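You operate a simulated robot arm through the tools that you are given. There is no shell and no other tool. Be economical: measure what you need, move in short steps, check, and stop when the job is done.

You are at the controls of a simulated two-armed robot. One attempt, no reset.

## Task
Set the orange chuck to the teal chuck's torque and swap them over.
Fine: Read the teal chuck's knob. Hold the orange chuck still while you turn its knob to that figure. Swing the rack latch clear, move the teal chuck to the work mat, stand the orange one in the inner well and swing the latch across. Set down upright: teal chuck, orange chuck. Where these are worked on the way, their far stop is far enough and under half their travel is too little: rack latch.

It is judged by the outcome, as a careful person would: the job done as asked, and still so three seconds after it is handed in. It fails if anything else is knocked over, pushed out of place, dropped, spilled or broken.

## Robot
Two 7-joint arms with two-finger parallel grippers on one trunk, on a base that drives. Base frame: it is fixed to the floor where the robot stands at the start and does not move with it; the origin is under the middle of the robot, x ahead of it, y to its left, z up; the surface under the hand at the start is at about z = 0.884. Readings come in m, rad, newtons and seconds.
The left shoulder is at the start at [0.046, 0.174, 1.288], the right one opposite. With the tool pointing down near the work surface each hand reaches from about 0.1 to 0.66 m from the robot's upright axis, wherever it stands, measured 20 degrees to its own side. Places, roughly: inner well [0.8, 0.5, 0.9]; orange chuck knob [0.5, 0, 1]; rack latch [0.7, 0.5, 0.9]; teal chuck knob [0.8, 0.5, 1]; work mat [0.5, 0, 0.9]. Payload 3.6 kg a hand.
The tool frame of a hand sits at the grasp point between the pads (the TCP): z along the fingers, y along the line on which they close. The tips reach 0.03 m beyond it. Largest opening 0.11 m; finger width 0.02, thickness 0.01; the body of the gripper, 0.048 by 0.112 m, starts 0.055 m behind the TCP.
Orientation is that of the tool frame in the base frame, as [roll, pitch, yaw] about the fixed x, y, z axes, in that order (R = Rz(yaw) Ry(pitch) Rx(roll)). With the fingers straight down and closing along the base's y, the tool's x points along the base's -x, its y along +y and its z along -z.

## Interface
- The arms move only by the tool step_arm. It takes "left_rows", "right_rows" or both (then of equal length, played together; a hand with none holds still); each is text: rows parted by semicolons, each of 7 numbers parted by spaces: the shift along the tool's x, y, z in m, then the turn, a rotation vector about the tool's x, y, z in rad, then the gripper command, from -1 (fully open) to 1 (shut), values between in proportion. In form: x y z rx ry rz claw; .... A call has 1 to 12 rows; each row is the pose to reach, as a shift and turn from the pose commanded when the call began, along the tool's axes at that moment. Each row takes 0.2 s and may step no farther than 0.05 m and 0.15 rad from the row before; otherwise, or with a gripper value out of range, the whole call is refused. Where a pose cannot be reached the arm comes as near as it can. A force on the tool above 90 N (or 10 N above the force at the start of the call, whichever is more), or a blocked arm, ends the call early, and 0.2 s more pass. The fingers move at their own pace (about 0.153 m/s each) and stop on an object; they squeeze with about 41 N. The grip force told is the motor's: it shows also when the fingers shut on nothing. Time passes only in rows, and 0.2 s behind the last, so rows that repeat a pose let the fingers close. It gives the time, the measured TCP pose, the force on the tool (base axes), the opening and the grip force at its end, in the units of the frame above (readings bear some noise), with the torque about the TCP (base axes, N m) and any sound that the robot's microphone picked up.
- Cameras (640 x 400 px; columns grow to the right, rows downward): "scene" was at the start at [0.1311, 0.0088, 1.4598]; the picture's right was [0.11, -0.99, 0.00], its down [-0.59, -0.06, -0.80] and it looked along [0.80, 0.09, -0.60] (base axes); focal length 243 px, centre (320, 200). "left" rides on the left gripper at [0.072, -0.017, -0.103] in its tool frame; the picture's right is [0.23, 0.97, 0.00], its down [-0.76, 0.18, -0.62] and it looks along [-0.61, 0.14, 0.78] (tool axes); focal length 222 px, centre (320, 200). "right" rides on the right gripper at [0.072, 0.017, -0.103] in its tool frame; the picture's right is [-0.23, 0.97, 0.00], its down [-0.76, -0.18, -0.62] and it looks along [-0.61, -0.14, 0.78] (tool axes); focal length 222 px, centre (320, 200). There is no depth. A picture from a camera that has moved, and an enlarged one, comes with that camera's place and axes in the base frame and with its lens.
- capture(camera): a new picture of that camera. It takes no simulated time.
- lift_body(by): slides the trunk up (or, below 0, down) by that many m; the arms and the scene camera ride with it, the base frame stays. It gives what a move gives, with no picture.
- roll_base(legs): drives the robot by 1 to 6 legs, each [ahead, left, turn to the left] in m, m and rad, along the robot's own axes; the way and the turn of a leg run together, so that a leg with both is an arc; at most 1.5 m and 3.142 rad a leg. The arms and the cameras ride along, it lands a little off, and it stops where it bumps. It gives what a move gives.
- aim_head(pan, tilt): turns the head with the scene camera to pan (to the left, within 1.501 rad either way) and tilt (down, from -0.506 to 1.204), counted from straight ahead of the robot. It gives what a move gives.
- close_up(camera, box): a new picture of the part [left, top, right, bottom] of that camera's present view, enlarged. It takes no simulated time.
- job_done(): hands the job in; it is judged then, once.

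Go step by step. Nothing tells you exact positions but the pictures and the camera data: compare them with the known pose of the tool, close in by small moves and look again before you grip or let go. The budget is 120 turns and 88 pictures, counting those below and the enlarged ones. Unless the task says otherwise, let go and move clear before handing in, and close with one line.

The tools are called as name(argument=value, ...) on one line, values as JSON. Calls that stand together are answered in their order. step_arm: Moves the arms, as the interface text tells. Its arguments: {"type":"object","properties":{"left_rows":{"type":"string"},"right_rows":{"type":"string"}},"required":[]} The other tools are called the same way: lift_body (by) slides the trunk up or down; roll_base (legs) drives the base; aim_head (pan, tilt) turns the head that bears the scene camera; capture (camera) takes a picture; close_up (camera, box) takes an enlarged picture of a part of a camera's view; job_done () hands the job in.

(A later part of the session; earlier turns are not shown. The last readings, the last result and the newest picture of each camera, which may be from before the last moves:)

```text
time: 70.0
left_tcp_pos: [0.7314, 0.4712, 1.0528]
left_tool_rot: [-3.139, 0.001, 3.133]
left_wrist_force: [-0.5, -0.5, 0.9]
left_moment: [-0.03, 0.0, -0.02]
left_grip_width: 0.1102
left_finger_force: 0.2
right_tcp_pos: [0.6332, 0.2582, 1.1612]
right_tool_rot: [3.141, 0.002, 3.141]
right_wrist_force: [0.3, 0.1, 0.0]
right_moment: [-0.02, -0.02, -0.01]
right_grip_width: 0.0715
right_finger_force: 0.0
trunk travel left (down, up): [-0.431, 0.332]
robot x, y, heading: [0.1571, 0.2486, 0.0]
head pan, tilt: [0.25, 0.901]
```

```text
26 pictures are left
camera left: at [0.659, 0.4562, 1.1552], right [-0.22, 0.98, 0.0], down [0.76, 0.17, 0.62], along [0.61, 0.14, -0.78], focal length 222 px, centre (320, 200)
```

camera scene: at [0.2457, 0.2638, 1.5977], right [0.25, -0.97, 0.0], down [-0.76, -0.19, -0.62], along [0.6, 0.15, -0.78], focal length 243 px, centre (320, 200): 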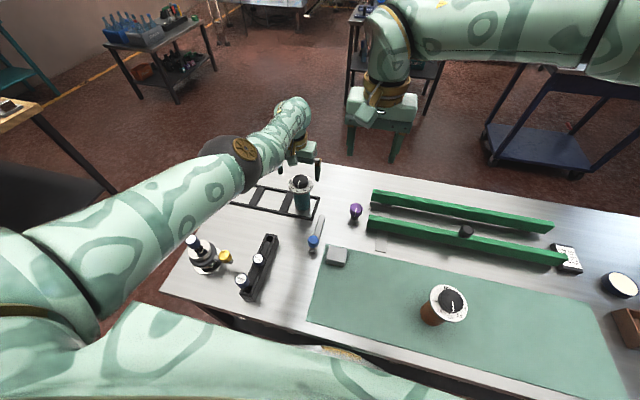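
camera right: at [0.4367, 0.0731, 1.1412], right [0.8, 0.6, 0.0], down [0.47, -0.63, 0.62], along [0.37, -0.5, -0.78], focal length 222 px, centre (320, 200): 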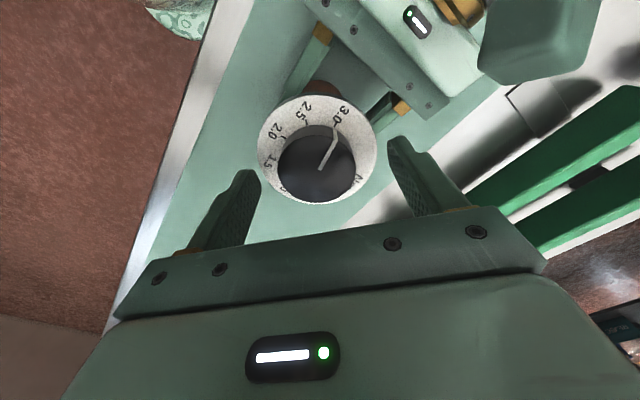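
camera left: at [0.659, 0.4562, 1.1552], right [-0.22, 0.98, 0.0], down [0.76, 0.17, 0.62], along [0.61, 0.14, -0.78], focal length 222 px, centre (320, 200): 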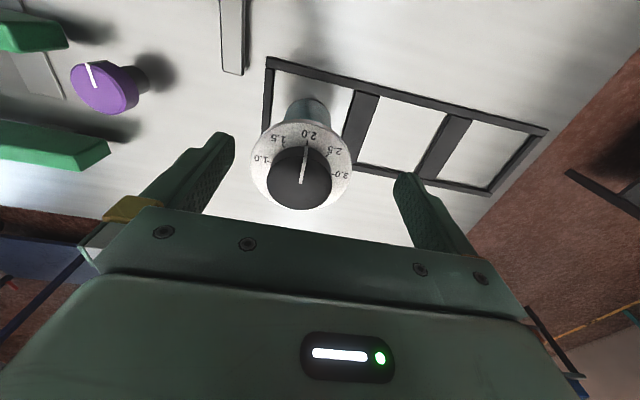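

step_arm(left_rows="-0.01 -0.0045 0 0 0 0 -1; -0.0195 -0.0087 0 0 0 0 -1; -0.0195 -0.0087 0.03 0 0 0 -1; -0.0195 -0.0087 0.061 0 0 0 -1; -0.0195 -0.0087 0.061 0 0 0 -1")

capture(camera="left")

```text
time: 71.2
left_tcp_pos: [0.7515, 0.4623, 0.9918]
left_tool_rot: [-3.139, -0.003, 3.134]
left_wrist_force: [-0.2, -0.7, 0.1]
left_moment: [-0.04, -0.04, 0.03]
left_grip_width: 0.1101
left_finger_force: 0.1
right_tcp_pos: [0.6351, 0.2586, 1.1617]
right_tool_rot: [-3.142, 0.001, 3.14]
right_wrist_force: [0.0, 1.0, 0.3]
right_moment: [0.01, 0.04, 0.0]
right_grip_width: 0.0716
right_finger_force: 0.0
trunk travel left (down, up): [-0.431, 0.332]
robot x, y, heading: [0.156, 0.2444, 0.005]
head pan, tilt: [0.25, 0.901]
```

```text
25 pictures are left
camera left: at [0.6793, 0.4473, 1.0938], right [-0.22, 0.98, 0.0], down [0.76, 0.17, 0.62], along [0.61, 0.14, -0.78], focal length 222 px, centre (320, 200)
```

left: 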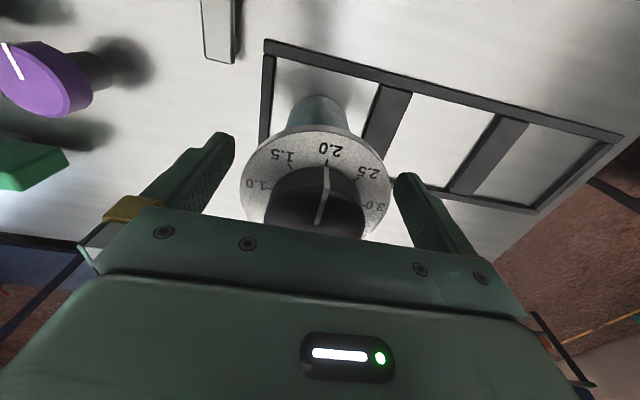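

step_arm(left_rows="0 0 0 0 0 0 -0.6; 0 0 0 0 0 0 0; 0 0 0 0 0 0 1; 0 0 0 0 0 0 1; 0 0 -0.01 0 0 0 1; 0 0 -0.01 0 0 0 1")

close_up(camera="scene", box=[230, 90, 390, 230])

```text
time: 72.6
left_tcp_pos: [0.7518, 0.4626, 1.0014]
left_tool_rot: [-3.138, -0.003, 3.136]
left_wrist_force: [0.3, 0.2, -7.3]
left_moment: [0.0, 0.03, -0.03]
left_grip_width: 0.0833
left_finger_force: 40.8
right_tcp_pos: [0.6341, 0.2594, 1.1608]
right_tool_rot: [3.141, 0.0, -3.14]
right_wrist_force: [0.6, 0.1, 0.2]
right_moment: [0.01, 0.0, 0.02]
right_grip_width: 0.0713
right_finger_force: 0.0
trunk travel left (down, up): [-0.431, 0.332]
robot x, y, heading: [0.1528, 0.2468, 0.001]
head pan, tilt: [0.25, 0.901]
```

```text
2.86 times, centred on (310, 160) of scene
camera zoom: at [0.267, 0.2649, 1.4668], right [0.25, -0.97, 0.0], down [-0.76, -0.19, -0.62], along [0.6, 0.15, -0.78], focal length 694 px, centre (349, 314)
```

zoom: 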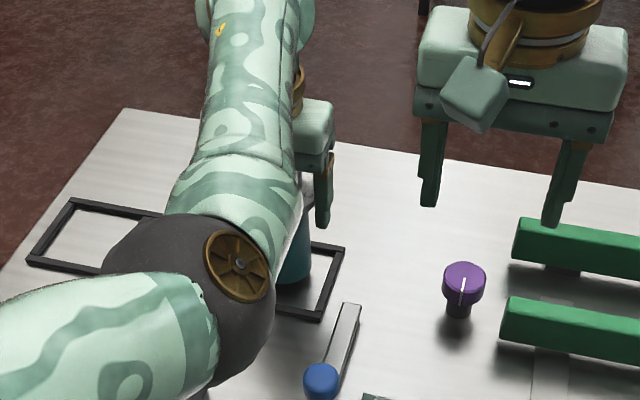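

Teal is gripped by its dial rim and off the table. I'll use the trunk for vertical moves and the base for carrying, keeping the arm pose fixed.

lift_body(by=0.16)

roll_base(legs=[[-0.283, 0, 0], [0, -0.28, 0]])

aim_head(pan=0.1, tilt=0.75)

capture(camera="scene")

capture(camera="left")

```text
time: 74.4
left_tcp_pos: [0.7513, 0.4638, 1.1607]
left_tool_rot: [-3.136, -0.004, 3.133]
left_wrist_force: [0.1, -0.2, -6.7]
left_moment: [0.0, 0.02, 0.01]
left_grip_width: 0.0836
left_finger_force: 41.1
right_tcp_pos: [0.635, 0.2592, 1.3207]
right_tool_rot: [-3.141, 0.001, 3.141]
right_wrist_force: [-0.4, -0.2, 0.3]
right_moment: [0.02, 0.01, -0.02]
right_grip_width: 0.0715
right_finger_force: 0.1
trunk travel left (down, up): [-0.591, 0.172]
robot x, y, heading: [0.1574, 0.2471, -0.006]
head pan, tilt: [0.25, 0.901]
```

```text
time: 78.0
left_tcp_pos: [0.4678, 0.1795, 1.1594]
left_tool_rot: [-3.139, -0.004, 3.141]
left_wrist_force: [0.0, -0.1, -6.7]
left_moment: [0.01, 0.04, -0.02]
left_grip_width: 0.0832
left_finger_force: 40.8
right_tcp_pos: [0.3525, -0.0249, 1.3212]
right_tool_rot: [3.14, 0.0, -3.135]
right_wrist_force: [0.4, -0.2, 0.3]
right_moment: [-0.02, -0.04, 0.01]
right_grip_width: 0.0713
right_finger_force: 0.0
trunk travel left (down, up): [-0.591, 0.172]
robot x, y, heading: [-0.1304, -0.0416, 0.005]
head pan, tilt: [0.25, 0.901]
```

```text
time: 78.7
left_tcp_pos: [0.4671, 0.1792, 1.1611]
left_tool_rot: [-3.14, -0.003, 3.14]
left_wrist_force: [-0.5, 0.1, -7.6]
left_moment: [0.0, 0.01, 0.01]
left_grip_width: 0.0831
left_finger_force: 40.8
right_tcp_pos: [0.3518, -0.0272, 1.3217]
right_tool_rot: [-3.141, 0.001, -3.136]
right_wrist_force: [-0.3, 0.0, 0.5]
right_moment: [0.01, -0.01, 0.02]
right_grip_width: 0.0715
right_finger_force: 0.1
trunk travel left (down, up): [-0.591, 0.172]
robot x, y, heading: [-0.1277, -0.0398, 0.004]
head pan, tilt: [0.099, 0.75]
```

```text
23 pictures are left
camera scene: at [-0.0285, -0.0328, 1.6396], right [0.1, -0.99, 0.0], down [-0.68, -0.07, -0.73], along [0.73, 0.08, -0.68], focal length 243 px, centre (320, 200)
```

scene: 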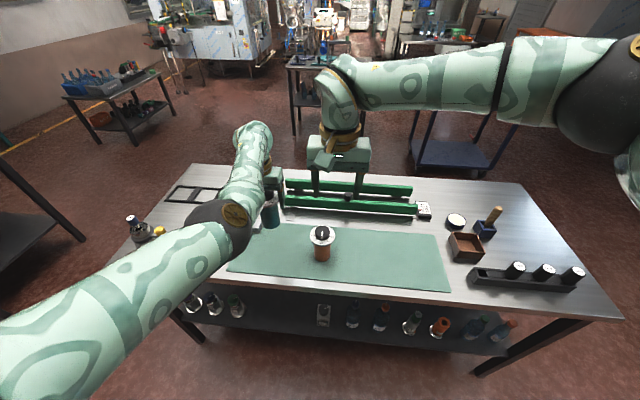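

```text
22 pictures are left
camera left: at [0.3956, 0.1629, 1.2632], right [-0.23, 0.97, 0.0], down [0.76, 0.18, 0.62], along [0.6, 0.14, -0.78], focal length 222 px, centre (320, 200)
```

left: 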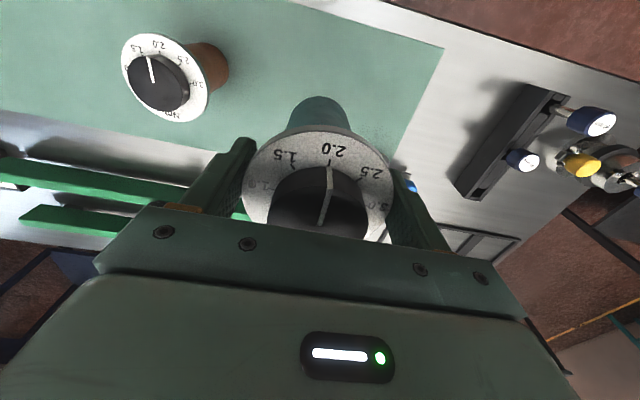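

lift_body(by=-0.16)

step_arm(left_rows="0 0 0.002 0 0 0 1; 0 0 0.004 0 0 0 1; 0 0 0.005 0 0 0 1; 0 0 0.005 0 0 0 1")

```text
time: 80.5
left_tcp_pos: [0.4672, 0.1785, 1.0013]
left_tool_rot: [-3.14, -0.002, 3.141]
left_wrist_force: [-0.3, 0.7, -6.3]
left_moment: [0.02, 0.02, 0.0]
left_grip_width: 0.0831
left_finger_force: 41.0
right_tcp_pos: [0.351, -0.025, 1.1606]
right_tool_rot: [3.141, 0.0, -3.134]
right_wrist_force: [-0.6, 0.4, 0.3]
right_moment: [-0.01, 0.01, 0.01]
right_grip_width: 0.0714
right_finger_force: 0.0
trunk travel left (down, up): [-0.431, 0.332]
robot x, y, heading: [-0.1275, -0.0423, 0.004]
head pan, tilt: [0.099, 0.75]
```

```text
time: 81.5
left_tcp_pos: [0.4669, 0.1787, 0.9958]
left_tool_rot: [-3.136, -0.004, 3.14]
left_wrist_force: [1.1, 0.1, -7.0]
left_moment: [-0.02, 0.07, 0.03]
left_grip_width: 0.0833
left_finger_force: 41.0
right_tcp_pos: [0.3526, -0.0249, 1.1614]
right_tool_rot: [3.139, -0.001, -3.135]
right_wrist_force: [0.4, -0.3, 1.1]
right_moment: [0.04, -0.02, 0.03]
right_grip_width: 0.0714
right_finger_force: 0.0
trunk travel left (down, up): [-0.431, 0.332]
robot x, y, heading: [-0.1288, -0.0387, 0.0]
head pan, tilt: [0.099, 0.75]
```

step_arm(left_rows="0 0 0.001 0 0 0 1; 0 0 0.002 0 0 0 1; 0 0 0.002 0 0 0 1")

```text
time: 82.3
left_tcp_pos: [0.4672, 0.1778, 0.9939]
left_tool_rot: [-3.14, -0.001, 3.141]
left_wrist_force: [1.0, 0.2, 8.6]
left_moment: [0.21, 0.27, -0.04]
left_grip_width: 0.0835
left_finger_force: 41.1
right_tcp_pos: [0.3491, -0.0255, 1.1622]
right_tool_rot: [-3.141, 0.001, -3.134]
right_wrist_force: [0.0, 0.1, 0.0]
right_moment: [-0.02, 0.0, 0.0]
right_grip_width: 0.0715
right_finger_force: 0.1
trunk travel left (down, up): [-0.431, 0.332]
robot x, y, heading: [-0.1275, -0.0409, 0.007]
head pan, tilt: [0.099, 0.75]
```

Teal is resting on the mat; release and rise.

step_arm(left_rows="0 0 0 0 0 0 -0.6; 0 0 0 0 0 0 -1; 0 0 0 0 0 0 -1; 0 0 0 0 0 0 -1")

lift_body(by=0.16)

roll_base(legs=[[0.012, -0.165, 0]])

capture(camera="left")

```text
time: 83.3
left_tcp_pos: [0.4658, 0.1794, 0.9945]
left_tool_rot: [-3.139, -0.003, 3.139]
left_wrist_force: [-0.1, -0.7, 0.9]
left_moment: [0.0, 0.02, -0.02]
left_grip_width: 0.11
left_finger_force: 0.1
right_tcp_pos: [0.3515, -0.0262, 1.1628]
right_tool_rot: [3.141, -0.001, -3.137]
right_wrist_force: [-0.3, -0.1, 0.4]
right_moment: [0.04, -0.02, 0.01]
right_grip_width: 0.0713
right_finger_force: 0.0
trunk travel left (down, up): [-0.431, 0.332]
robot x, y, heading: [-0.1293, -0.04, 0.006]
head pan, tilt: [0.099, 0.75]
```

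```text
time: 85.1
left_tcp_pos: [0.4669, 0.1792, 1.1538]
left_tool_rot: [-3.14, -0.002, 3.139]
left_wrist_force: [-0.2, -0.2, -0.2]
left_moment: [-0.03, -0.01, -0.03]
left_grip_width: 0.1099
left_finger_force: 0.1
right_tcp_pos: [0.3507, -0.0246, 1.3208]
right_tool_rot: [3.141, -0.001, -3.135]
right_wrist_force: [0.2, 0.2, -0.5]
right_moment: [0.02, -0.03, -0.01]
right_grip_width: 0.0716
right_finger_force: 0.1
trunk travel left (down, up): [-0.591, 0.172]
robot x, y, heading: [-0.1312, -0.0394, -0.001]
head pan, tilt: [0.099, 0.75]
```

```text
time: 86.6
left_tcp_pos: [0.4801, 0.0163, 1.1541]
left_tool_rot: [-3.137, -0.001, 3.141]
left_wrist_force: [-1.0, -0.4, -0.1]
left_moment: [0.03, -0.02, 0.02]
left_grip_width: 0.1098
left_finger_force: 0.0
right_tcp_pos: [0.3641, -0.1882, 1.3216]
right_tool_rot: [3.141, 0.002, -3.133]
right_wrist_force: [-0.2, -0.7, 0.5]
right_moment: [0.0, -0.02, -0.02]
right_grip_width: 0.0715
right_finger_force: 0.2
trunk travel left (down, up): [-0.591, 0.172]
robot x, y, heading: [-0.1136, -0.2048, 0.007]
head pan, tilt: [0.099, 0.75]
```

```text
21 pictures are left
camera left: at [0.4074, -0.0001, 1.2565], right [-0.23, 0.97, 0.0], down [0.76, 0.18, 0.62], along [0.61, 0.14, -0.78], focal length 222 px, centre (320, 200)
```

left: 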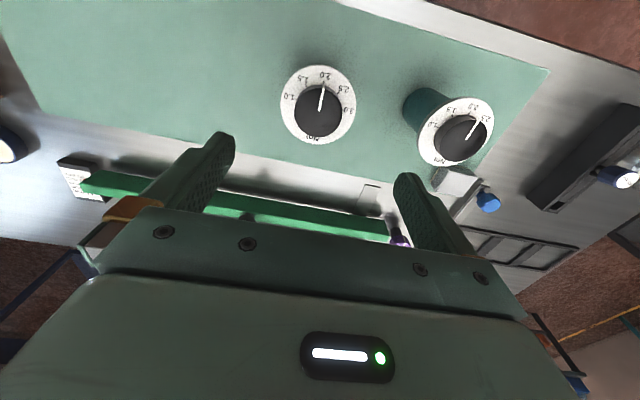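

lift_body(by=-0.12)

capture(camera="left")

```text
time: 88.1
left_tcp_pos: [0.4792, 0.0158, 1.0347]
left_tool_rot: [-3.141, -0.003, -3.141]
left_wrist_force: [0.6, 0.2, 0.2]
left_moment: [0.0, 0.04, -0.01]
left_grip_width: 0.1099
left_finger_force: 0.1
right_tcp_pos: [0.3636, -0.1902, 1.2023]
right_tool_rot: [3.141, 0.002, -3.136]
right_wrist_force: [0.6, -0.1, -0.4]
right_moment: [0.03, 0.0, 0.02]
right_grip_width: 0.0717
right_finger_force: 0.1
trunk travel left (down, up): [-0.471, 0.292]
robot x, y, heading: [-0.1129, -0.2042, 0.003]
head pan, tilt: [0.099, 0.75]
```

```text
20 pictures are left
camera left: at [0.4071, -0.0007, 1.1369], right [-0.23, 0.97, 0.0], down [0.76, 0.18, 0.62], along [0.61, 0.14, -0.78], focal length 222 px, centre (320, 200)
```

left: 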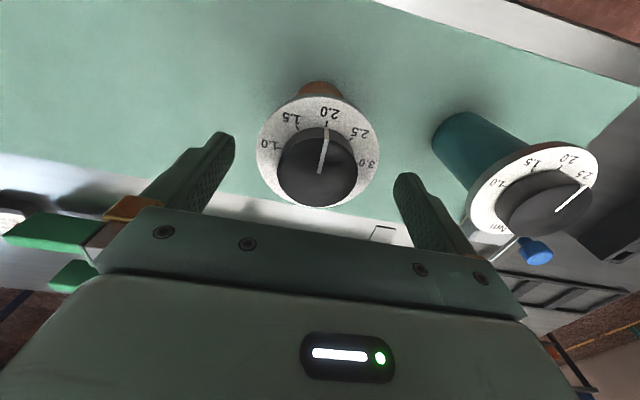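

close_up(camera="left", box=[430, 100, 610, 250])

close_up(camera="left", box=[250, 70, 390, 220])

```text
2.67 times, centred on (520, 175) of left
camera zoom: at [0.4071, -0.0007, 1.1369], right [-0.23, 0.97, 0.0], down [0.76, 0.18, 0.62], along [0.61, 0.14, -0.78], focal length 592 px, centre (-213, 267)
```

zoom: 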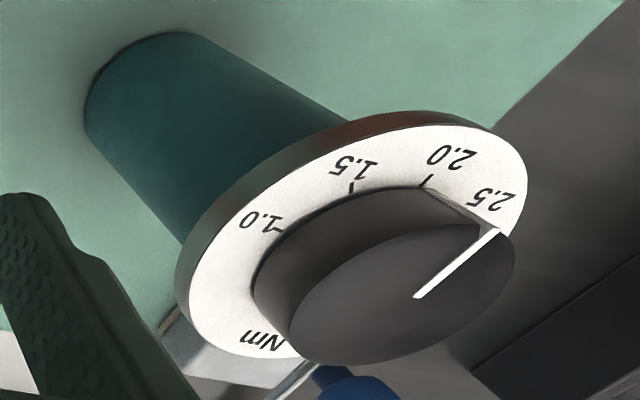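

```text
2.67 times, centred on (320, 145) of left
camera zoom: at [0.4071, -0.0007, 1.1369], right [-0.23, 0.97, 0.0], down [0.76, 0.18, 0.62], along [0.61, 0.14, -0.78], focal length 592 px, centre (320, 347)
```

zoom: 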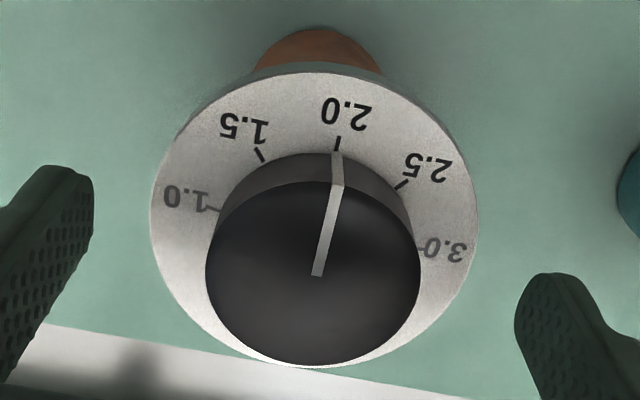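

step_arm(left_rows="0 -0.002 0.02 0 0 0 -1; 0 -0.002 0.042 0 0 0 -1; 0 -0.002 0.042 0 0 0 -1; 0 -0.002 0.042 0 0 0 -0.6; 0 -0.002 0.042 0 0 0 0; 0 -0.002 0.042 0 0 0 1; 0 -0.002 0.042 0 0 0 1")

lift_body(by=0.16)

```text
time: 89.7
left_tcp_pos: [0.4782, 0.0128, 0.9946]
left_tool_rot: [-3.14, -0.002, -3.141]
left_wrist_force: [-0.5, 1.2, 0.2]
left_moment: [-0.09, 0.07, -0.01]
left_grip_width: 0.0833
left_finger_force: 41.1
right_tcp_pos: [0.3639, -0.19, 1.2005]
right_tool_rot: [3.141, 0.002, -3.134]
right_wrist_force: [0.2, 0.0, -0.6]
right_moment: [-0.01, 0.0, 0.01]
right_grip_width: 0.0717
right_finger_force: 0.1
trunk travel left (down, up): [-0.471, 0.292]
robot x, y, heading: [-0.1103, -0.2045, 0.002]
head pan, tilt: [0.099, 0.75]
```

```text
time: 91.5
left_tcp_pos: [0.4792, 0.0131, 1.1512]
left_tool_rot: [-3.139, -0.003, 3.141]
left_wrist_force: [0.0, 0.9, -7.9]
left_moment: [0.03, 0.02, -0.02]
left_grip_width: 0.0834
left_finger_force: 41.0
right_tcp_pos: [0.3645, -0.1891, 1.3611]
right_tool_rot: [-3.141, 0.001, -3.136]
right_wrist_force: [0.3, -0.4, 0.1]
right_moment: [0.01, 0.0, -0.02]
right_grip_width: 0.0715
right_finger_force: 0.0
trunk travel left (down, up): [-0.631, 0.132]
robot x, y, heading: [-0.1174, -0.2037, 0.008]
head pan, tilt: [0.099, 0.75]
```

lift_body(by=0.04)

roll_base(legs=[[0.27, 0, 0], [0, 0.4515, 0]])

aim_head(pan=0.35, tilt=0.85)

capture(camera="scene")

capture(camera="left")

```text
time: 92.3
left_tcp_pos: [0.4798, 0.0121, 1.1907]
left_tool_rot: [-3.138, -0.004, -3.142]
left_wrist_force: [-0.2, 0.0, -7.2]
left_moment: [-0.01, -0.02, 0.0]
left_grip_width: 0.083
left_finger_force: 41.0
right_tcp_pos: [0.3656, -0.1897, 1.3998]
right_tool_rot: [-3.141, 0.001, -3.133]
right_wrist_force: [0.1, 0.4, 0.7]
right_moment: [0.0, -0.01, -0.02]
right_grip_width: 0.0714
right_finger_force: 0.0
trunk travel left (down, up): [-0.671, 0.092]
robot x, y, heading: [-0.1144, -0.205, 0.005]
head pan, tilt: [0.099, 0.75]
```

```text
time: 96.5
left_tcp_pos: [0.7502, 0.457, 1.1914]
left_tool_rot: [-3.139, -0.005, 3.138]
left_wrist_force: [-0.1, 0.0, -6.0]
left_moment: [0.02, -0.01, -0.01]
left_grip_width: 0.0832
left_finger_force: 40.9
right_tcp_pos: [0.6345, 0.2532, 1.4007]
right_tool_rot: [-3.141, -0.001, -3.138]
right_wrist_force: [0.5, -0.4, 0.5]
right_moment: [0.0, 0.02, -0.04]
right_grip_width: 0.0715
right_finger_force: 0.1
trunk travel left (down, up): [-0.671, 0.092]
robot x, y, heading: [0.1555, 0.2416, 0.001]
head pan, tilt: [0.099, 0.75]
```

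```text
time: 97.3
left_tcp_pos: [0.7512, 0.4564, 1.1903]
left_tool_rot: [-3.139, -0.003, 3.138]
left_wrist_force: [-0.5, 0.3, -6.9]
left_moment: [0.0, 0.0, 0.01]
left_grip_width: 0.0834
left_finger_force: 41.1
right_tcp_pos: [0.6349, 0.2555, 1.4012]
right_tool_rot: [3.142, 0.001, -3.138]
right_wrist_force: [0.4, 1.3, -0.4]
right_moment: [-0.02, 0.02, 0.04]
right_grip_width: 0.0714
right_finger_force: 0.0
trunk travel left (down, up): [-0.671, 0.092]
robot x, y, heading: [0.1596, 0.2412, 0.001]
head pan, tilt: [0.351, 0.85]
```

```text
17 pictures are left
camera scene: at [0.2432, 0.2684, 1.7117], right [0.34, -0.94, 0.0], down [-0.71, -0.26, -0.66], along [0.62, 0.23, -0.75], focal length 243 px, centre (320, 200)
```

scene: 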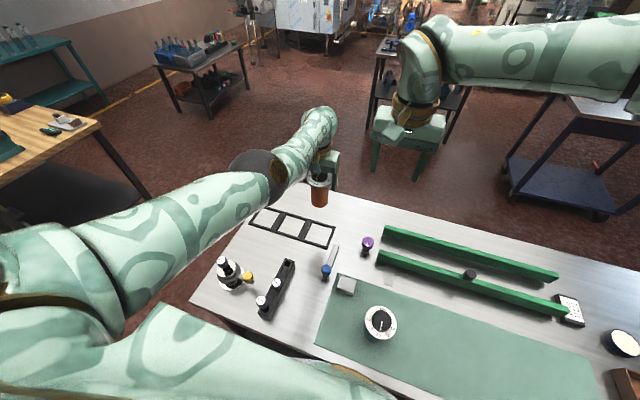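

```text
16 pictures are left
camera left: at [0.6794, 0.4418, 1.2939], right [-0.22, 0.97, 0.0], down [0.76, 0.18, 0.62], along [0.6, 0.14, -0.78], focal length 222 px, centre (320, 200)
```

left: 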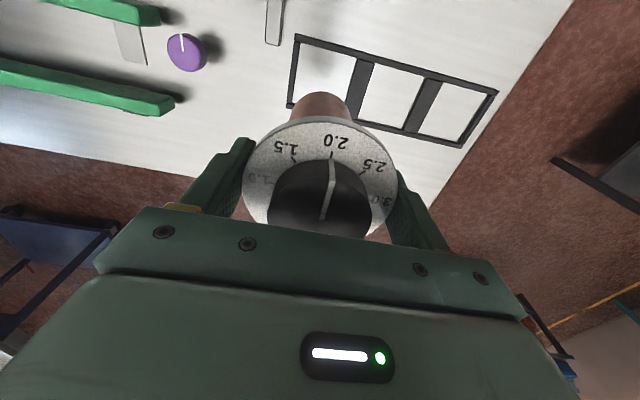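

step_arm(left_rows="-0.0005 0.003 -0.02 0 0 0 1; -0.0005 0.0055 -0.045 0 0 0 1; -0.0005 0.0055 -0.045 0 0 0 1")

lift_body(by=-0.18)

capture(camera="left")

close_up(camera="scene", box=[230, 120, 390, 260])

```text
time: 98.1
left_tcp_pos: [0.7524, 0.4625, 1.2378]
left_tool_rot: [-3.137, -0.004, 3.138]
left_wrist_force: [0.1, 0.1, -7.1]
left_moment: [0.01, 0.0, -0.02]
left_grip_width: 0.0833
left_finger_force: 41.4
right_tcp_pos: [0.635, 0.2555, 1.402]
right_tool_rot: [3.141, 0.001, -3.138]
right_wrist_force: [0.0, -0.3, 0.3]
right_moment: [0.02, 0.01, 0.0]
right_grip_width: 0.0716
right_finger_force: 0.1
trunk travel left (down, up): [-0.671, 0.092]
robot x, y, heading: [0.1559, 0.2432, 0.002]
head pan, tilt: [0.351, 0.85]
```

```text
time: 100.1
left_tcp_pos: [0.7522, 0.4632, 1.0571]
left_tool_rot: [-3.14, -0.002, 3.138]
left_wrist_force: [-0.7, 0.2, -7.7]
left_moment: [0.0, -0.01, 0.01]
left_grip_width: 0.0836
left_finger_force: 41.3
right_tcp_pos: [0.6345, 0.2549, 1.2223]
right_tool_rot: [3.141, 0.0, -3.136]
right_wrist_force: [0.4, 0.2, -0.5]
right_moment: [-0.01, 0.03, -0.01]
right_grip_width: 0.0712
right_finger_force: 0.0
trunk travel left (down, up): [-0.491, 0.272]
robot x, y, heading: [0.1571, 0.2435, 0.002]
head pan, tilt: [0.351, 0.85]
```

```text
15 pictures are left
camera left: at [0.6797, 0.4471, 1.1595], right [-0.22, 0.97, 0.0], down [0.76, 0.18, 0.62], along [0.61, 0.14, -0.78], focal length 222 px, centre (320, 200)
```

left: 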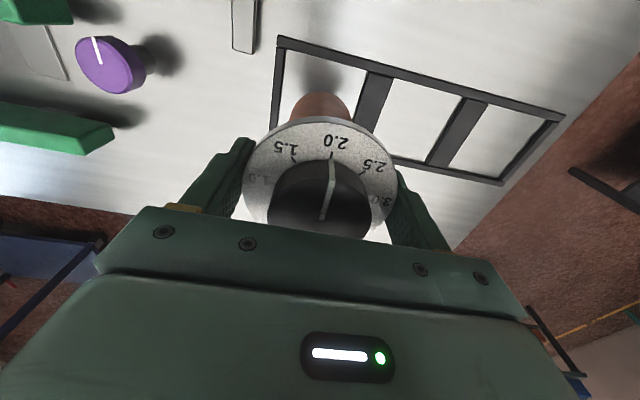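

```text
2.86 times, centred on (310, 190) of scene
camera zoom: at [0.2559, 0.2677, 1.5313], right [0.34, -0.94, 0.0], down [-0.71, -0.26, -0.66], along [0.62, 0.23, -0.75], focal length 694 px, centre (349, 229)
```

zoom: 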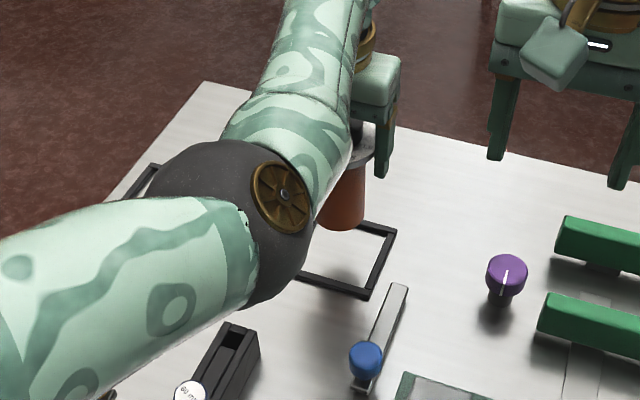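

Orange is centred over the inner well; lowering the last 6 cm.

lift_body(by=-0.057)

step_arm(left_rows="0 0 0.002 0 0 0 1; 0 0 0.004 0 0 0 1; 0 0 0.006 0 0 0 1; 0 0 0.006 0 0 0 1")

```text
time: 101.1
left_tcp_pos: [0.7512, 0.4628, 0.9998]
left_tool_rot: [-3.14, -0.001, 3.138]
left_wrist_force: [-0.5, 0.2, -7.2]
left_moment: [0.03, 0.01, 0.0]
left_grip_width: 0.0836
left_finger_force: 40.6
right_tcp_pos: [0.6351, 0.2544, 1.1652]
right_tool_rot: [3.141, 0.0, -3.138]
right_wrist_force: [-0.7, 0.4, -0.9]
right_moment: [0.01, -0.01, -0.02]
right_grip_width: 0.0717
right_finger_force: 0.1
trunk travel left (down, up): [-0.434, 0.329]
robot x, y, heading: [0.1562, 0.2431, 0.001]
head pan, tilt: [0.351, 0.85]
```

```text
time: 102.1
left_tcp_pos: [0.7524, 0.4614, 0.9933]
left_tool_rot: [-3.137, -0.003, 3.139]
left_wrist_force: [0.0, -0.5, -7.6]
left_moment: [0.02, 0.04, 0.0]
left_grip_width: 0.0832
left_finger_force: 41.3
right_tcp_pos: [0.636, 0.2551, 1.1648]
right_tool_rot: [3.141, 0.0, -3.137]
right_wrist_force: [-0.3, 0.3, -0.2]
right_moment: [-0.01, 0.01, -0.02]
right_grip_width: 0.0714
right_finger_force: 0.0
trunk travel left (down, up): [-0.434, 0.329]
robot x, y, heading: [0.1578, 0.2404, -0.0]
head pan, tilt: [0.351, 0.85]
```

step_arm(left_rows="0 0 0.001 0 0 0 1; 0 0 0.002 0 0 0 1; 0 0 0.002 0 0 0 1")

```text
time: 102.9
left_tcp_pos: [0.752, 0.4625, 0.9909]
left_tool_rot: [-3.139, -0.003, 3.138]
left_wrist_force: [-0.2, 0.3, -7.6]
left_moment: [0.0, 0.02, 0.02]
left_grip_width: 0.0833
left_finger_force: 41.2
right_tcp_pos: [0.6344, 0.255, 1.1645]
right_tool_rot: [3.141, 0.001, -3.137]
right_wrist_force: [0.6, -0.1, 0.3]
right_moment: [-0.04, -0.02, 0.0]
right_grip_width: 0.0715
right_finger_force: 0.1
trunk travel left (down, up): [-0.434, 0.329]
robot x, y, heading: [0.1579, 0.2437, 0.001]
head pan, tilt: [0.351, 0.85]
```

step_arm(left_rows="0 0 0.001 0 0 0 1; 0 0 0.002 0 0 0 1; 0 0 0.002 0 0 0 1")

```text
time: 103.7
left_tcp_pos: [0.7523, 0.4626, 0.9904]
left_tool_rot: [-3.14, 0.001, 3.138]
left_wrist_force: [-0.3, -0.8, 0.8]
left_moment: [-0.3, 0.06, 0.02]
left_grip_width: 0.0833
left_finger_force: 41.0
right_tcp_pos: [0.6341, 0.2547, 1.1641]
right_tool_rot: [3.141, -0.001, -3.139]
right_wrist_force: [0.6, -0.1, 0.8]
right_moment: [0.02, -0.02, 0.02]
right_grip_width: 0.0716
right_finger_force: 0.0
trunk travel left (down, up): [-0.434, 0.329]
robot x, y, heading: [0.1564, 0.2425, -0.0]
head pan, tilt: [0.351, 0.85]
```

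step_arm(left_rows="0 0 0 0 0 0 -0.6; 0 0 0 0 0 0 -1; 0 0 0 0 0 0 -1; 0 0 0 0 0 0 -1")

lift_body(by=0.16)

capture(camera="left")

close_up(camera="scene", box=[240, 180, 420, 350])

```text
time: 104.7
left_tcp_pos: [0.7518, 0.4624, 0.9906]
left_tool_rot: [-3.139, -0.002, 3.138]
left_wrist_force: [0.1, 0.6, 0.0]
left_moment: [0.01, 0.02, -0.04]
left_grip_width: 0.1102
left_finger_force: 0.1
right_tcp_pos: [0.6343, 0.2548, 1.1653]
right_tool_rot: [3.141, 0.0, -3.137]
right_wrist_force: [0.7, 0.1, 0.5]
right_moment: [-0.02, 0.02, 0.0]
right_grip_width: 0.0715
right_finger_force: 0.2
trunk travel left (down, up): [-0.434, 0.329]
robot x, y, heading: [0.1557, 0.2412, -0.003]
head pan, tilt: [0.351, 0.85]
```

```text
time: 106.5
left_tcp_pos: [0.7516, 0.4624, 1.1503]
left_tool_rot: [-3.139, -0.004, 3.137]
left_wrist_force: [-0.7, -0.4, 0.1]
left_moment: [-0.02, -0.01, 0.0]
left_grip_width: 0.1101
left_finger_force: 0.1
right_tcp_pos: [0.6353, 0.2551, 1.3248]
right_tool_rot: [-3.14, -0.002, -3.138]
right_wrist_force: [0.6, -0.8, 0.1]
right_moment: [0.01, 0.01, 0.02]
right_grip_width: 0.0715
right_finger_force: 0.1
trunk travel left (down, up): [-0.594, 0.169]
robot x, y, heading: [0.1556, 0.2413, 0.002]
head pan, tilt: [0.351, 0.85]
```

```text
13 pictures are left
camera left: at [0.6795, 0.4466, 1.2521], right [-0.22, 0.97, 0.0], down [0.76, 0.18, 0.62], along [0.61, 0.14, -0.78], focal length 222 px, centre (320, 200)
```

left: 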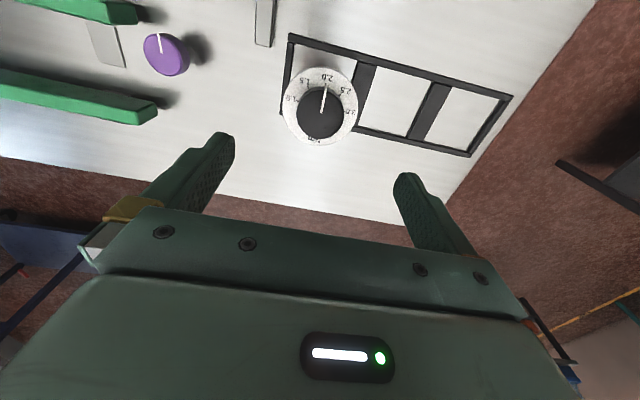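

```text
2.35 times, centred on (330, 265) of scene
camera zoom: at [0.245, 0.2674, 1.6345], right [0.34, -0.94, 0.0], down [-0.71, -0.26, -0.66], along [0.62, 0.23, -0.75], focal length 571 px, centre (296, 47)
```

zoom: 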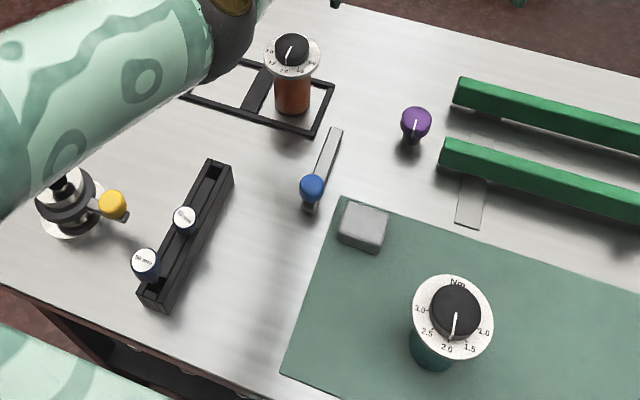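

Orange stands in the inner well, teal on the mat. Next I'll close the latch by pushing the bar with closed fingertips, slightly tilted to stay clear of the dial.

roll_base(legs=[[-0.05, -0.06, 0]])

step_arm(left_rows="0.015 -0.01 0 0 -0.06 0 0; 0.03 -0.02 0 0 -0.12 0 1; 0.045 -0.03 0 0 -0.18 0 1; 0.06 -0.04 0 0 -0.24 0 1; 0.07 -0.05 0 0 -0.3 0 1; 0.07 -0.05 0 0 -0.3 0 1")

lift_body(by=-0.15)

capture(camera="left")

capture(camera="scene")

```text
time: 107.6
left_tcp_pos: [0.7009, 0.4032, 1.1505]
left_tool_rot: [-3.14, -0.002, 3.139]
left_wrist_force: [-0.7, 0.7, 0.6]
left_moment: [0.0, 0.01, 0.03]
left_grip_width: 0.1099
left_finger_force: 0.1
right_tcp_pos: [0.5845, 0.1954, 1.3246]
right_tool_rot: [-3.141, 0.002, -3.138]
right_wrist_force: [-0.1, -0.2, -0.4]
right_moment: [0.0, -0.02, -0.04]
right_grip_width: 0.0712
right_finger_force: 0.1
trunk travel left (down, up): [-0.594, 0.169]
robot x, y, heading: [0.1082, 0.183, 0.003]
head pan, tilt: [0.351, 0.85]
```

```text
time: 108.8
left_tcp_pos: [0.6813, 0.3714, 1.2405]
left_tool_rot: [3.128, 0.47, -3.124]
left_wrist_force: [-0.4, -0.6, -0.1]
left_moment: [0.01, -0.01, 0.02]
left_grip_width: 0.0001
left_finger_force: 37.9
right_tcp_pos: [0.5841, 0.1947, 1.3254]
right_tool_rot: [-3.141, 0.001, -3.138]
right_wrist_force: [-0.1, 0.4, 0.0]
right_moment: [-0.02, -0.03, 0.0]
right_grip_width: 0.0715
right_finger_force: 0.1
trunk travel left (down, up): [-0.594, 0.169]
robot x, y, heading: [0.1057, 0.1865, 0.001]
head pan, tilt: [0.351, 0.85]
stopped in row 6 (left hand): the arm was blocked; the commanded pose is now the measured one
```

```text
time: 110.6
left_tcp_pos: [0.6841, 0.3783, 1.096]
left_tool_rot: [3.116, 0.481, -3.122]
left_wrist_force: [0.2, 0.2, 0.9]
left_moment: [-0.02, 0.04, 0.02]
left_grip_width: 0.0001
left_finger_force: 37.6
right_tcp_pos: [0.5848, 0.196, 1.1755]
right_tool_rot: [3.141, 0.002, -3.138]
right_wrist_force: [1.0, -0.4, -0.2]
right_moment: [-0.01, 0.01, 0.0]
right_grip_width: 0.0714
right_finger_force: 0.0
trunk travel left (down, up): [-0.444, 0.319]
robot x, y, heading: [0.1063, 0.1807, 0.004]
head pan, tilt: [0.351, 0.85]
```

```text
11 pictures are left
camera left: at [0.5726, 0.3574, 1.1523], right [-0.23, 0.97, -0.08], down [0.38, 0.17, 0.91], along [0.89, 0.18, -0.41], focal length 222 px, centre (320, 200)
```

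left: 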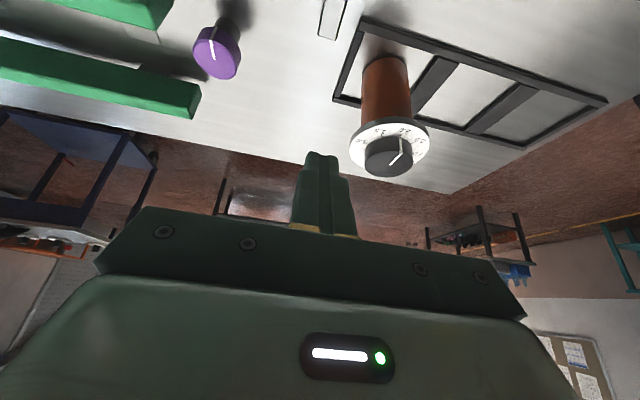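

```text
10 pictures are left
camera scene: at [0.2136, 0.2082, 1.4841], right [0.34, -0.94, 0.0], down [-0.71, -0.26, -0.66], along [0.62, 0.23, -0.75], focal length 243 px, centre (320, 200)
```

scene: 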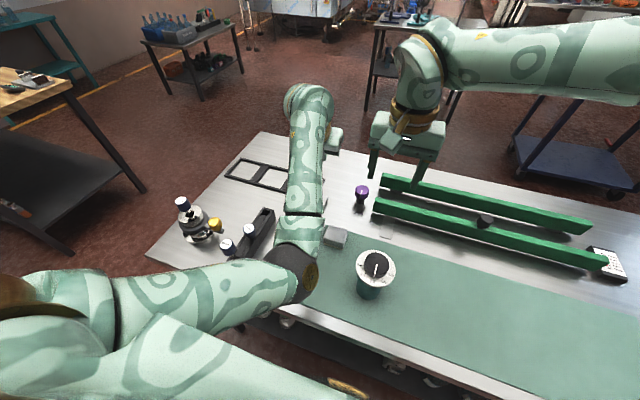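

The tilt ran into a joint limit again and the elbow dropped; I raise the trunk and straighten the hand, then I'll push with the hand vertical and yawed instead.

lift_body(by=0.15)

step_arm(left_rows="0 0 0 0 0.1 0 1; 0 0 0 0 0.2 0 1; 0 0 0 0 0.3 0 1; 0 0 0 0 0.4 0 1; 0 0 0 0 0.48 0 1; 0 0 0 0 0.48 0 1")

```text
time: 112.3
left_tcp_pos: [0.6818, 0.3803, 1.2395]
left_tool_rot: [3.115, 0.469, -3.12]
left_wrist_force: [0.5, 0.1, -0.5]
left_moment: [-0.02, -0.06, -0.01]
left_grip_width: 0.0
left_finger_force: 37.5
right_tcp_pos: [0.5844, 0.1963, 1.3251]
right_tool_rot: [3.141, 0.001, -3.137]
right_wrist_force: [-1.3, -0.2, 0.1]
right_moment: [-0.02, -0.01, 0.01]
right_grip_width: 0.0718
right_finger_force: 0.1
trunk travel left (down, up): [-0.594, 0.169]
robot x, y, heading: [0.1093, 0.1823, 0.006]
head pan, tilt: [0.351, 0.85]
```

```text
time: 113.7
left_tcp_pos: [0.6792, 0.3683, 1.2395]
left_tool_rot: [3.133, -0.014, -3.124]
left_wrist_force: [-0.1, 0.0, 0.4]
left_moment: [0.01, -0.06, 0.0]
left_grip_width: 0.0
left_finger_force: 37.8
right_tcp_pos: [0.5833, 0.1956, 1.3245]
right_tool_rot: [-3.141, 0.003, -3.138]
right_wrist_force: [0.9, 0.3, 0.7]
right_moment: [0.01, 0.02, -0.02]
right_grip_width: 0.0715
right_finger_force: 0.0
trunk travel left (down, up): [-0.594, 0.169]
robot x, y, heading: [0.1067, 0.1808, 0.001]
head pan, tilt: [0.351, 0.85]
```

step_arm(left_rows="0 0 0 0 0.007 -0.13 1; 0 0 0.01 0 0.014 -0.26 1; 0 0 0.02 0 0.014 -0.4 1; 0 0 0.02 0 0.014 -0.4 1")

roll_base(legs=[[-0.039, -0.022, 0]])

capture(camera="scene")

```text
time: 114.7
left_tcp_pos: [0.679, 0.3677, 1.2181]
left_tool_rot: [3.127, -0.023, -2.723]
left_wrist_force: [-0.2, -0.5, 0.6]
left_moment: [0.0, -0.02, -0.02]
left_grip_width: 0.0002
left_finger_force: 38.2
right_tcp_pos: [0.5843, 0.1951, 1.3249]
right_tool_rot: [-3.141, 0.002, -3.139]
right_wrist_force: [0.3, 0.1, -0.7]
right_moment: [-0.01, -0.02, 0.0]
right_grip_width: 0.0715
right_finger_force: 0.1
trunk travel left (down, up): [-0.594, 0.169]
robot x, y, heading: [0.1049, 0.1849, 0.004]
head pan, tilt: [0.351, 0.85]
```

```text
time: 115.6
left_tcp_pos: [0.6427, 0.3475, 1.2176]
left_tool_rot: [3.127, -0.025, -2.724]
left_wrist_force: [0.5, 0.8, -0.7]
left_moment: [0.02, 0.07, -0.01]
left_grip_width: 0.0
left_finger_force: 37.8
right_tcp_pos: [0.548, 0.1754, 1.3231]
right_tool_rot: [-3.138, 0.0, -3.138]
right_wrist_force: [0.5, 0.1, -0.2]
right_moment: [0.02, 0.04, -0.03]
right_grip_width: 0.0716
right_finger_force: 0.1
trunk travel left (down, up): [-0.594, 0.169]
robot x, y, heading: [0.0708, 0.1597, 0.004]
head pan, tilt: [0.351, 0.85]
```

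```text
9 pictures are left
camera scene: at [0.1589, 0.1883, 1.6344], right [0.35, -0.94, 0.0], down [-0.71, -0.26, -0.66], along [0.62, 0.23, -0.75], focal length 243 px, centre (320, 200)
```

scene: 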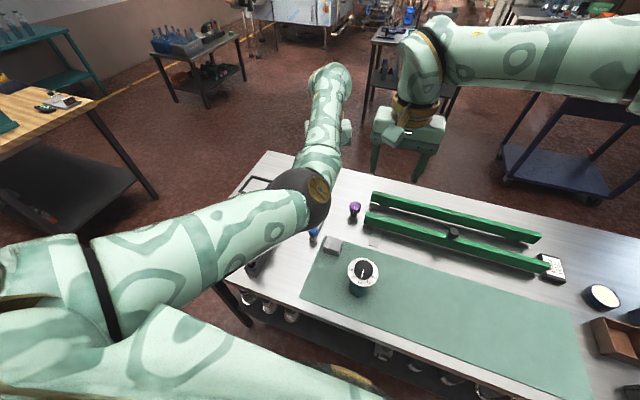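

lift_body(by=-0.19)

step_arm(left_rows="0 -0.005 0.02 0 0 0 1; 0 -0.005 0.04 0 0 0 1; 0 -0.005 0.06 0 0 0 1; 0 -0.005 0.06 0 0 0 1")

capture(camera="left")

```text
time: 117.7
left_tcp_pos: [0.6401, 0.3466, 1.0303]
left_tool_rot: [3.126, -0.023, -2.722]
left_wrist_force: [-0.1, -0.1, -0.6]
left_moment: [-0.04, 0.0, -0.03]
left_grip_width: 0.0
left_finger_force: 37.0
right_tcp_pos: [0.5455, 0.1736, 1.1367]
right_tool_rot: [3.141, 0.003, -3.138]
right_wrist_force: [0.4, 0.1, 0.6]
right_moment: [-0.05, -0.02, 0.0]
right_grip_width: 0.0715
right_finger_force: 0.1
trunk travel left (down, up): [-0.404, 0.359]
robot x, y, heading: [0.0679, 0.1604, 0.003]
head pan, tilt: [0.351, 0.85]
```

```text
time: 118.7
left_tcp_pos: [0.6404, 0.341, 0.9673]
left_tool_rot: [3.128, -0.023, -2.723]
left_wrist_force: [1.0, 0.8, -0.2]
left_moment: [0.02, -0.02, 0.02]
left_grip_width: 0.0
left_finger_force: 37.5
right_tcp_pos: [0.5455, 0.1736, 1.1334]
right_tool_rot: [-3.14, 0.003, -3.139]
right_wrist_force: [0.0, 0.4, 0.4]
right_moment: [-0.04, 0.0, 0.02]
right_grip_width: 0.0714
right_finger_force: 0.0
trunk travel left (down, up): [-0.404, 0.359]
robot x, y, heading: [0.0641, 0.1633, 0.001]
head pan, tilt: [0.351, 0.85]
```

```text
8 pictures are left
camera left: at [0.5848, 0.2968, 1.0721], right [-0.6, 0.8, 0.02], down [0.64, 0.47, 0.61], along [0.48, 0.38, -0.79], focal length 222 px, centre (320, 200)
```

left: 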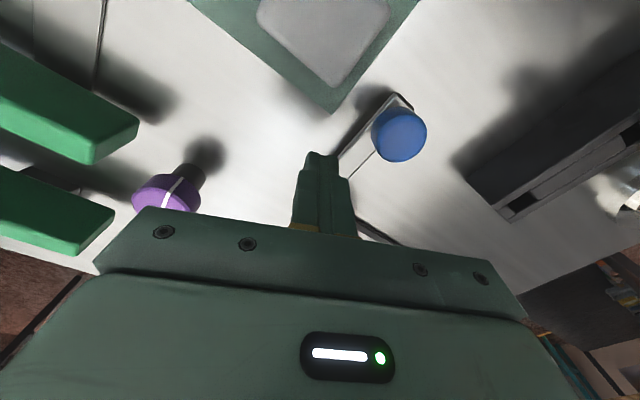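

step_arm(left_rows="0 0 0.022 0 0 0 1; 0 0 0.044 0 0 0 1; -0.0062 0.0139 0.044 0 0 0 1; -0.0104 0.0271 0.044 0 0 0 1; -0.0158 0.0389 0.044 0 0 0 1; -0.0251 0.0493 0.044 0 0 0 1; -0.0353 0.0571 0.044 0 0 0 1; -0.0451 0.0617 0.044 0 0 0 1; -0.0451 0.0617 0.044 0 0 0 1")

capture(camera="left")

```text
time: 120.7
left_tcp_pos: [0.6554, 0.4164, 0.9258]
left_tool_rot: [3.127, -0.023, -2.723]
left_wrist_force: [-0.4, -0.4, 0.0]
left_moment: [0.0, -0.01, -0.01]
left_grip_width: 0.0003
left_finger_force: 37.8
right_tcp_pos: [0.5451, 0.173, 1.1344]
right_tool_rot: [3.141, 0.0, -3.139]
right_wrist_force: [-0.1, 0.0, 0.9]
right_moment: [-0.04, -0.01, -0.02]
right_grip_width: 0.0716
right_finger_force: 0.0
trunk travel left (down, up): [-0.404, 0.359]
robot x, y, heading: [0.0661, 0.1582, 0.003]
head pan, tilt: [0.351, 0.85]
```

```text
7 pictures are left
camera left: at [0.5993, 0.3729, 1.0289], right [-0.6, 0.8, 0.02], down [0.64, 0.47, 0.61], along [0.48, 0.38, -0.79], focal length 222 px, centre (320, 200)
```

left: 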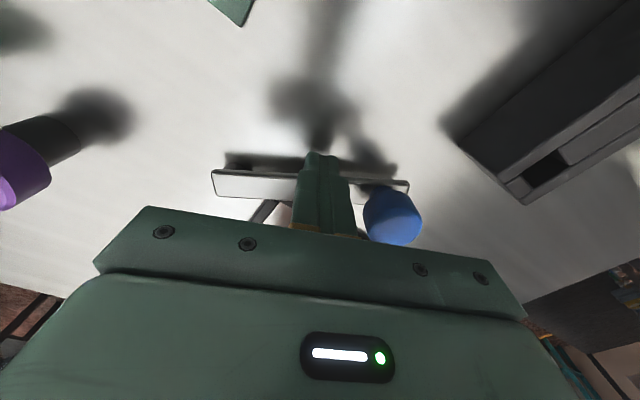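

step_arm(left_rows="-0.0103 0.003 0.001 0 0 0 1; -0.0188 0.004 0.001 0 0 0 1; -0.0263 0.0039 0.001 0 0 0 1; -0.0263 0.0039 0.001 0 0 0 1; -0.0318 0.0032 0.001 0 0 0 1; -0.0318 0.0032 0.001 0 0 0 1")

capture(camera="left")

```text
time: 122.1
left_tcp_pos: [0.6835, 0.4321, 0.9234]
left_tool_rot: [3.124, -0.024, -2.723]
left_wrist_force: [-2.1, -0.3, -0.1]
left_moment: [0.05, -0.06, 0.0]
left_grip_width: 0.0003
left_finger_force: 37.6
right_tcp_pos: [0.5455, 0.1735, 1.135]
right_tool_rot: [3.141, -0.001, -3.136]
right_wrist_force: [0.2, 0.0, 0.1]
right_moment: [0.02, 0.01, 0.01]
right_grip_width: 0.0714
right_finger_force: 0.2
trunk travel left (down, up): [-0.404, 0.359]
robot x, y, heading: [0.0694, 0.1574, 0.003]
head pan, tilt: [0.351, 0.85]
```

```text
6 pictures are left
camera left: at [0.6272, 0.388, 1.0267], right [-0.6, 0.8, 0.02], down [0.64, 0.47, 0.61], along [0.48, 0.38, -0.79], focal length 222 px, centre (320, 200)
```

left: 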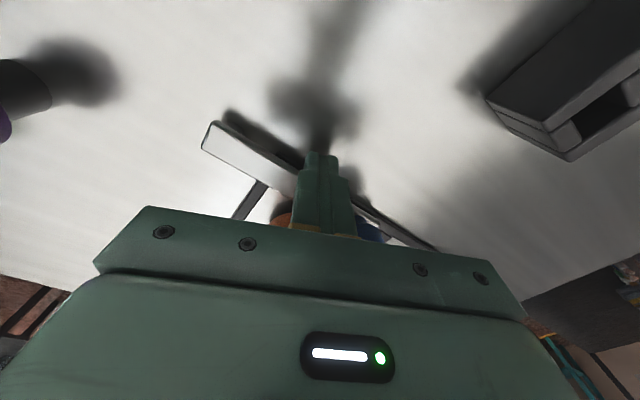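

step_arm(left_rows="-0.0015 0.0005 0 0 0 0 1; -0.003 0.001 0 0 0 0 1; -0.003 0.001 0 0 0 0 1")

```text
time: 122.9
left_tcp_pos: [0.6825, 0.4363, 0.9233]
left_tool_rot: [3.127, -0.023, -2.722]
left_wrist_force: [-1.3, -0.1, 1.0]
left_moment: [0.04, -0.14, -0.02]
left_grip_width: 0.0
left_finger_force: 37.5
right_tcp_pos: [0.5455, 0.1733, 1.1351]
right_tool_rot: [-3.141, 0.002, -3.138]
right_wrist_force: [0.2, 0.5, 0.3]
right_moment: [0.0, 0.02, -0.03]
right_grip_width: 0.0714
right_finger_force: 0.1
trunk travel left (down, up): [-0.404, 0.359]
robot x, y, heading: [0.0655, 0.1613, -0.001]
head pan, tilt: [0.351, 0.85]
```

step_arm(left_rows="0.015 0 0 0 0 0 1; 0.03 0 0 0 0 0 1; 0.03 0 0 0 0 0 1")

lift_body(by=0.15)

capture(camera="left")

```text
time: 123.7
left_tcp_pos: [0.6582, 0.4234, 0.9237]
left_tool_rot: [3.129, -0.024, -2.724]
left_wrist_force: [0.5, 0.1, -0.8]
left_moment: [0.01, 0.03, -0.01]
left_grip_width: 0.0
left_finger_force: 37.6
right_tcp_pos: [0.5454, 0.1733, 1.1335]
right_tool_rot: [3.141, 0.002, -3.138]
right_wrist_force: [-0.1, -0.6, -0.4]
right_moment: [0.0, -0.02, -0.03]
right_grip_width: 0.0712
right_finger_force: 0.2
trunk travel left (down, up): [-0.404, 0.359]
robot x, y, heading: [0.0672, 0.1589, -0.001]
head pan, tilt: [0.351, 0.85]
```

```text
time: 125.5
left_tcp_pos: [0.6581, 0.4231, 1.0738]
left_tool_rot: [3.128, -0.023, -2.725]
left_wrist_force: [0.7, 1.0, 0.0]
left_moment: [0.0, 0.0, 0.01]
left_grip_width: 0.0
left_finger_force: 37.2
right_tcp_pos: [0.5458, 0.1731, 1.2837]
right_tool_rot: [-3.141, 0.0, -3.138]
right_wrist_force: [-0.6, 0.0, 0.7]
right_moment: [0.01, 0.02, 0.01]
right_grip_width: 0.0714
right_finger_force: 0.0
trunk travel left (down, up): [-0.554, 0.209]
robot x, y, heading: [0.0642, 0.1603, 0.008]
head pan, tilt: [0.351, 0.85]
```

```text
5 pictures are left
camera left: at [0.6024, 0.3788, 1.1773], right [-0.6, 0.8, 0.02], down [0.64, 0.47, 0.61], along [0.48, 0.38, -0.79], focal length 222 px, centre (320, 200)
```

left: 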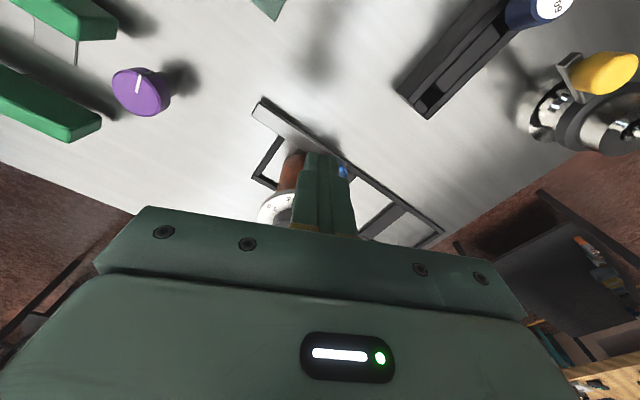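

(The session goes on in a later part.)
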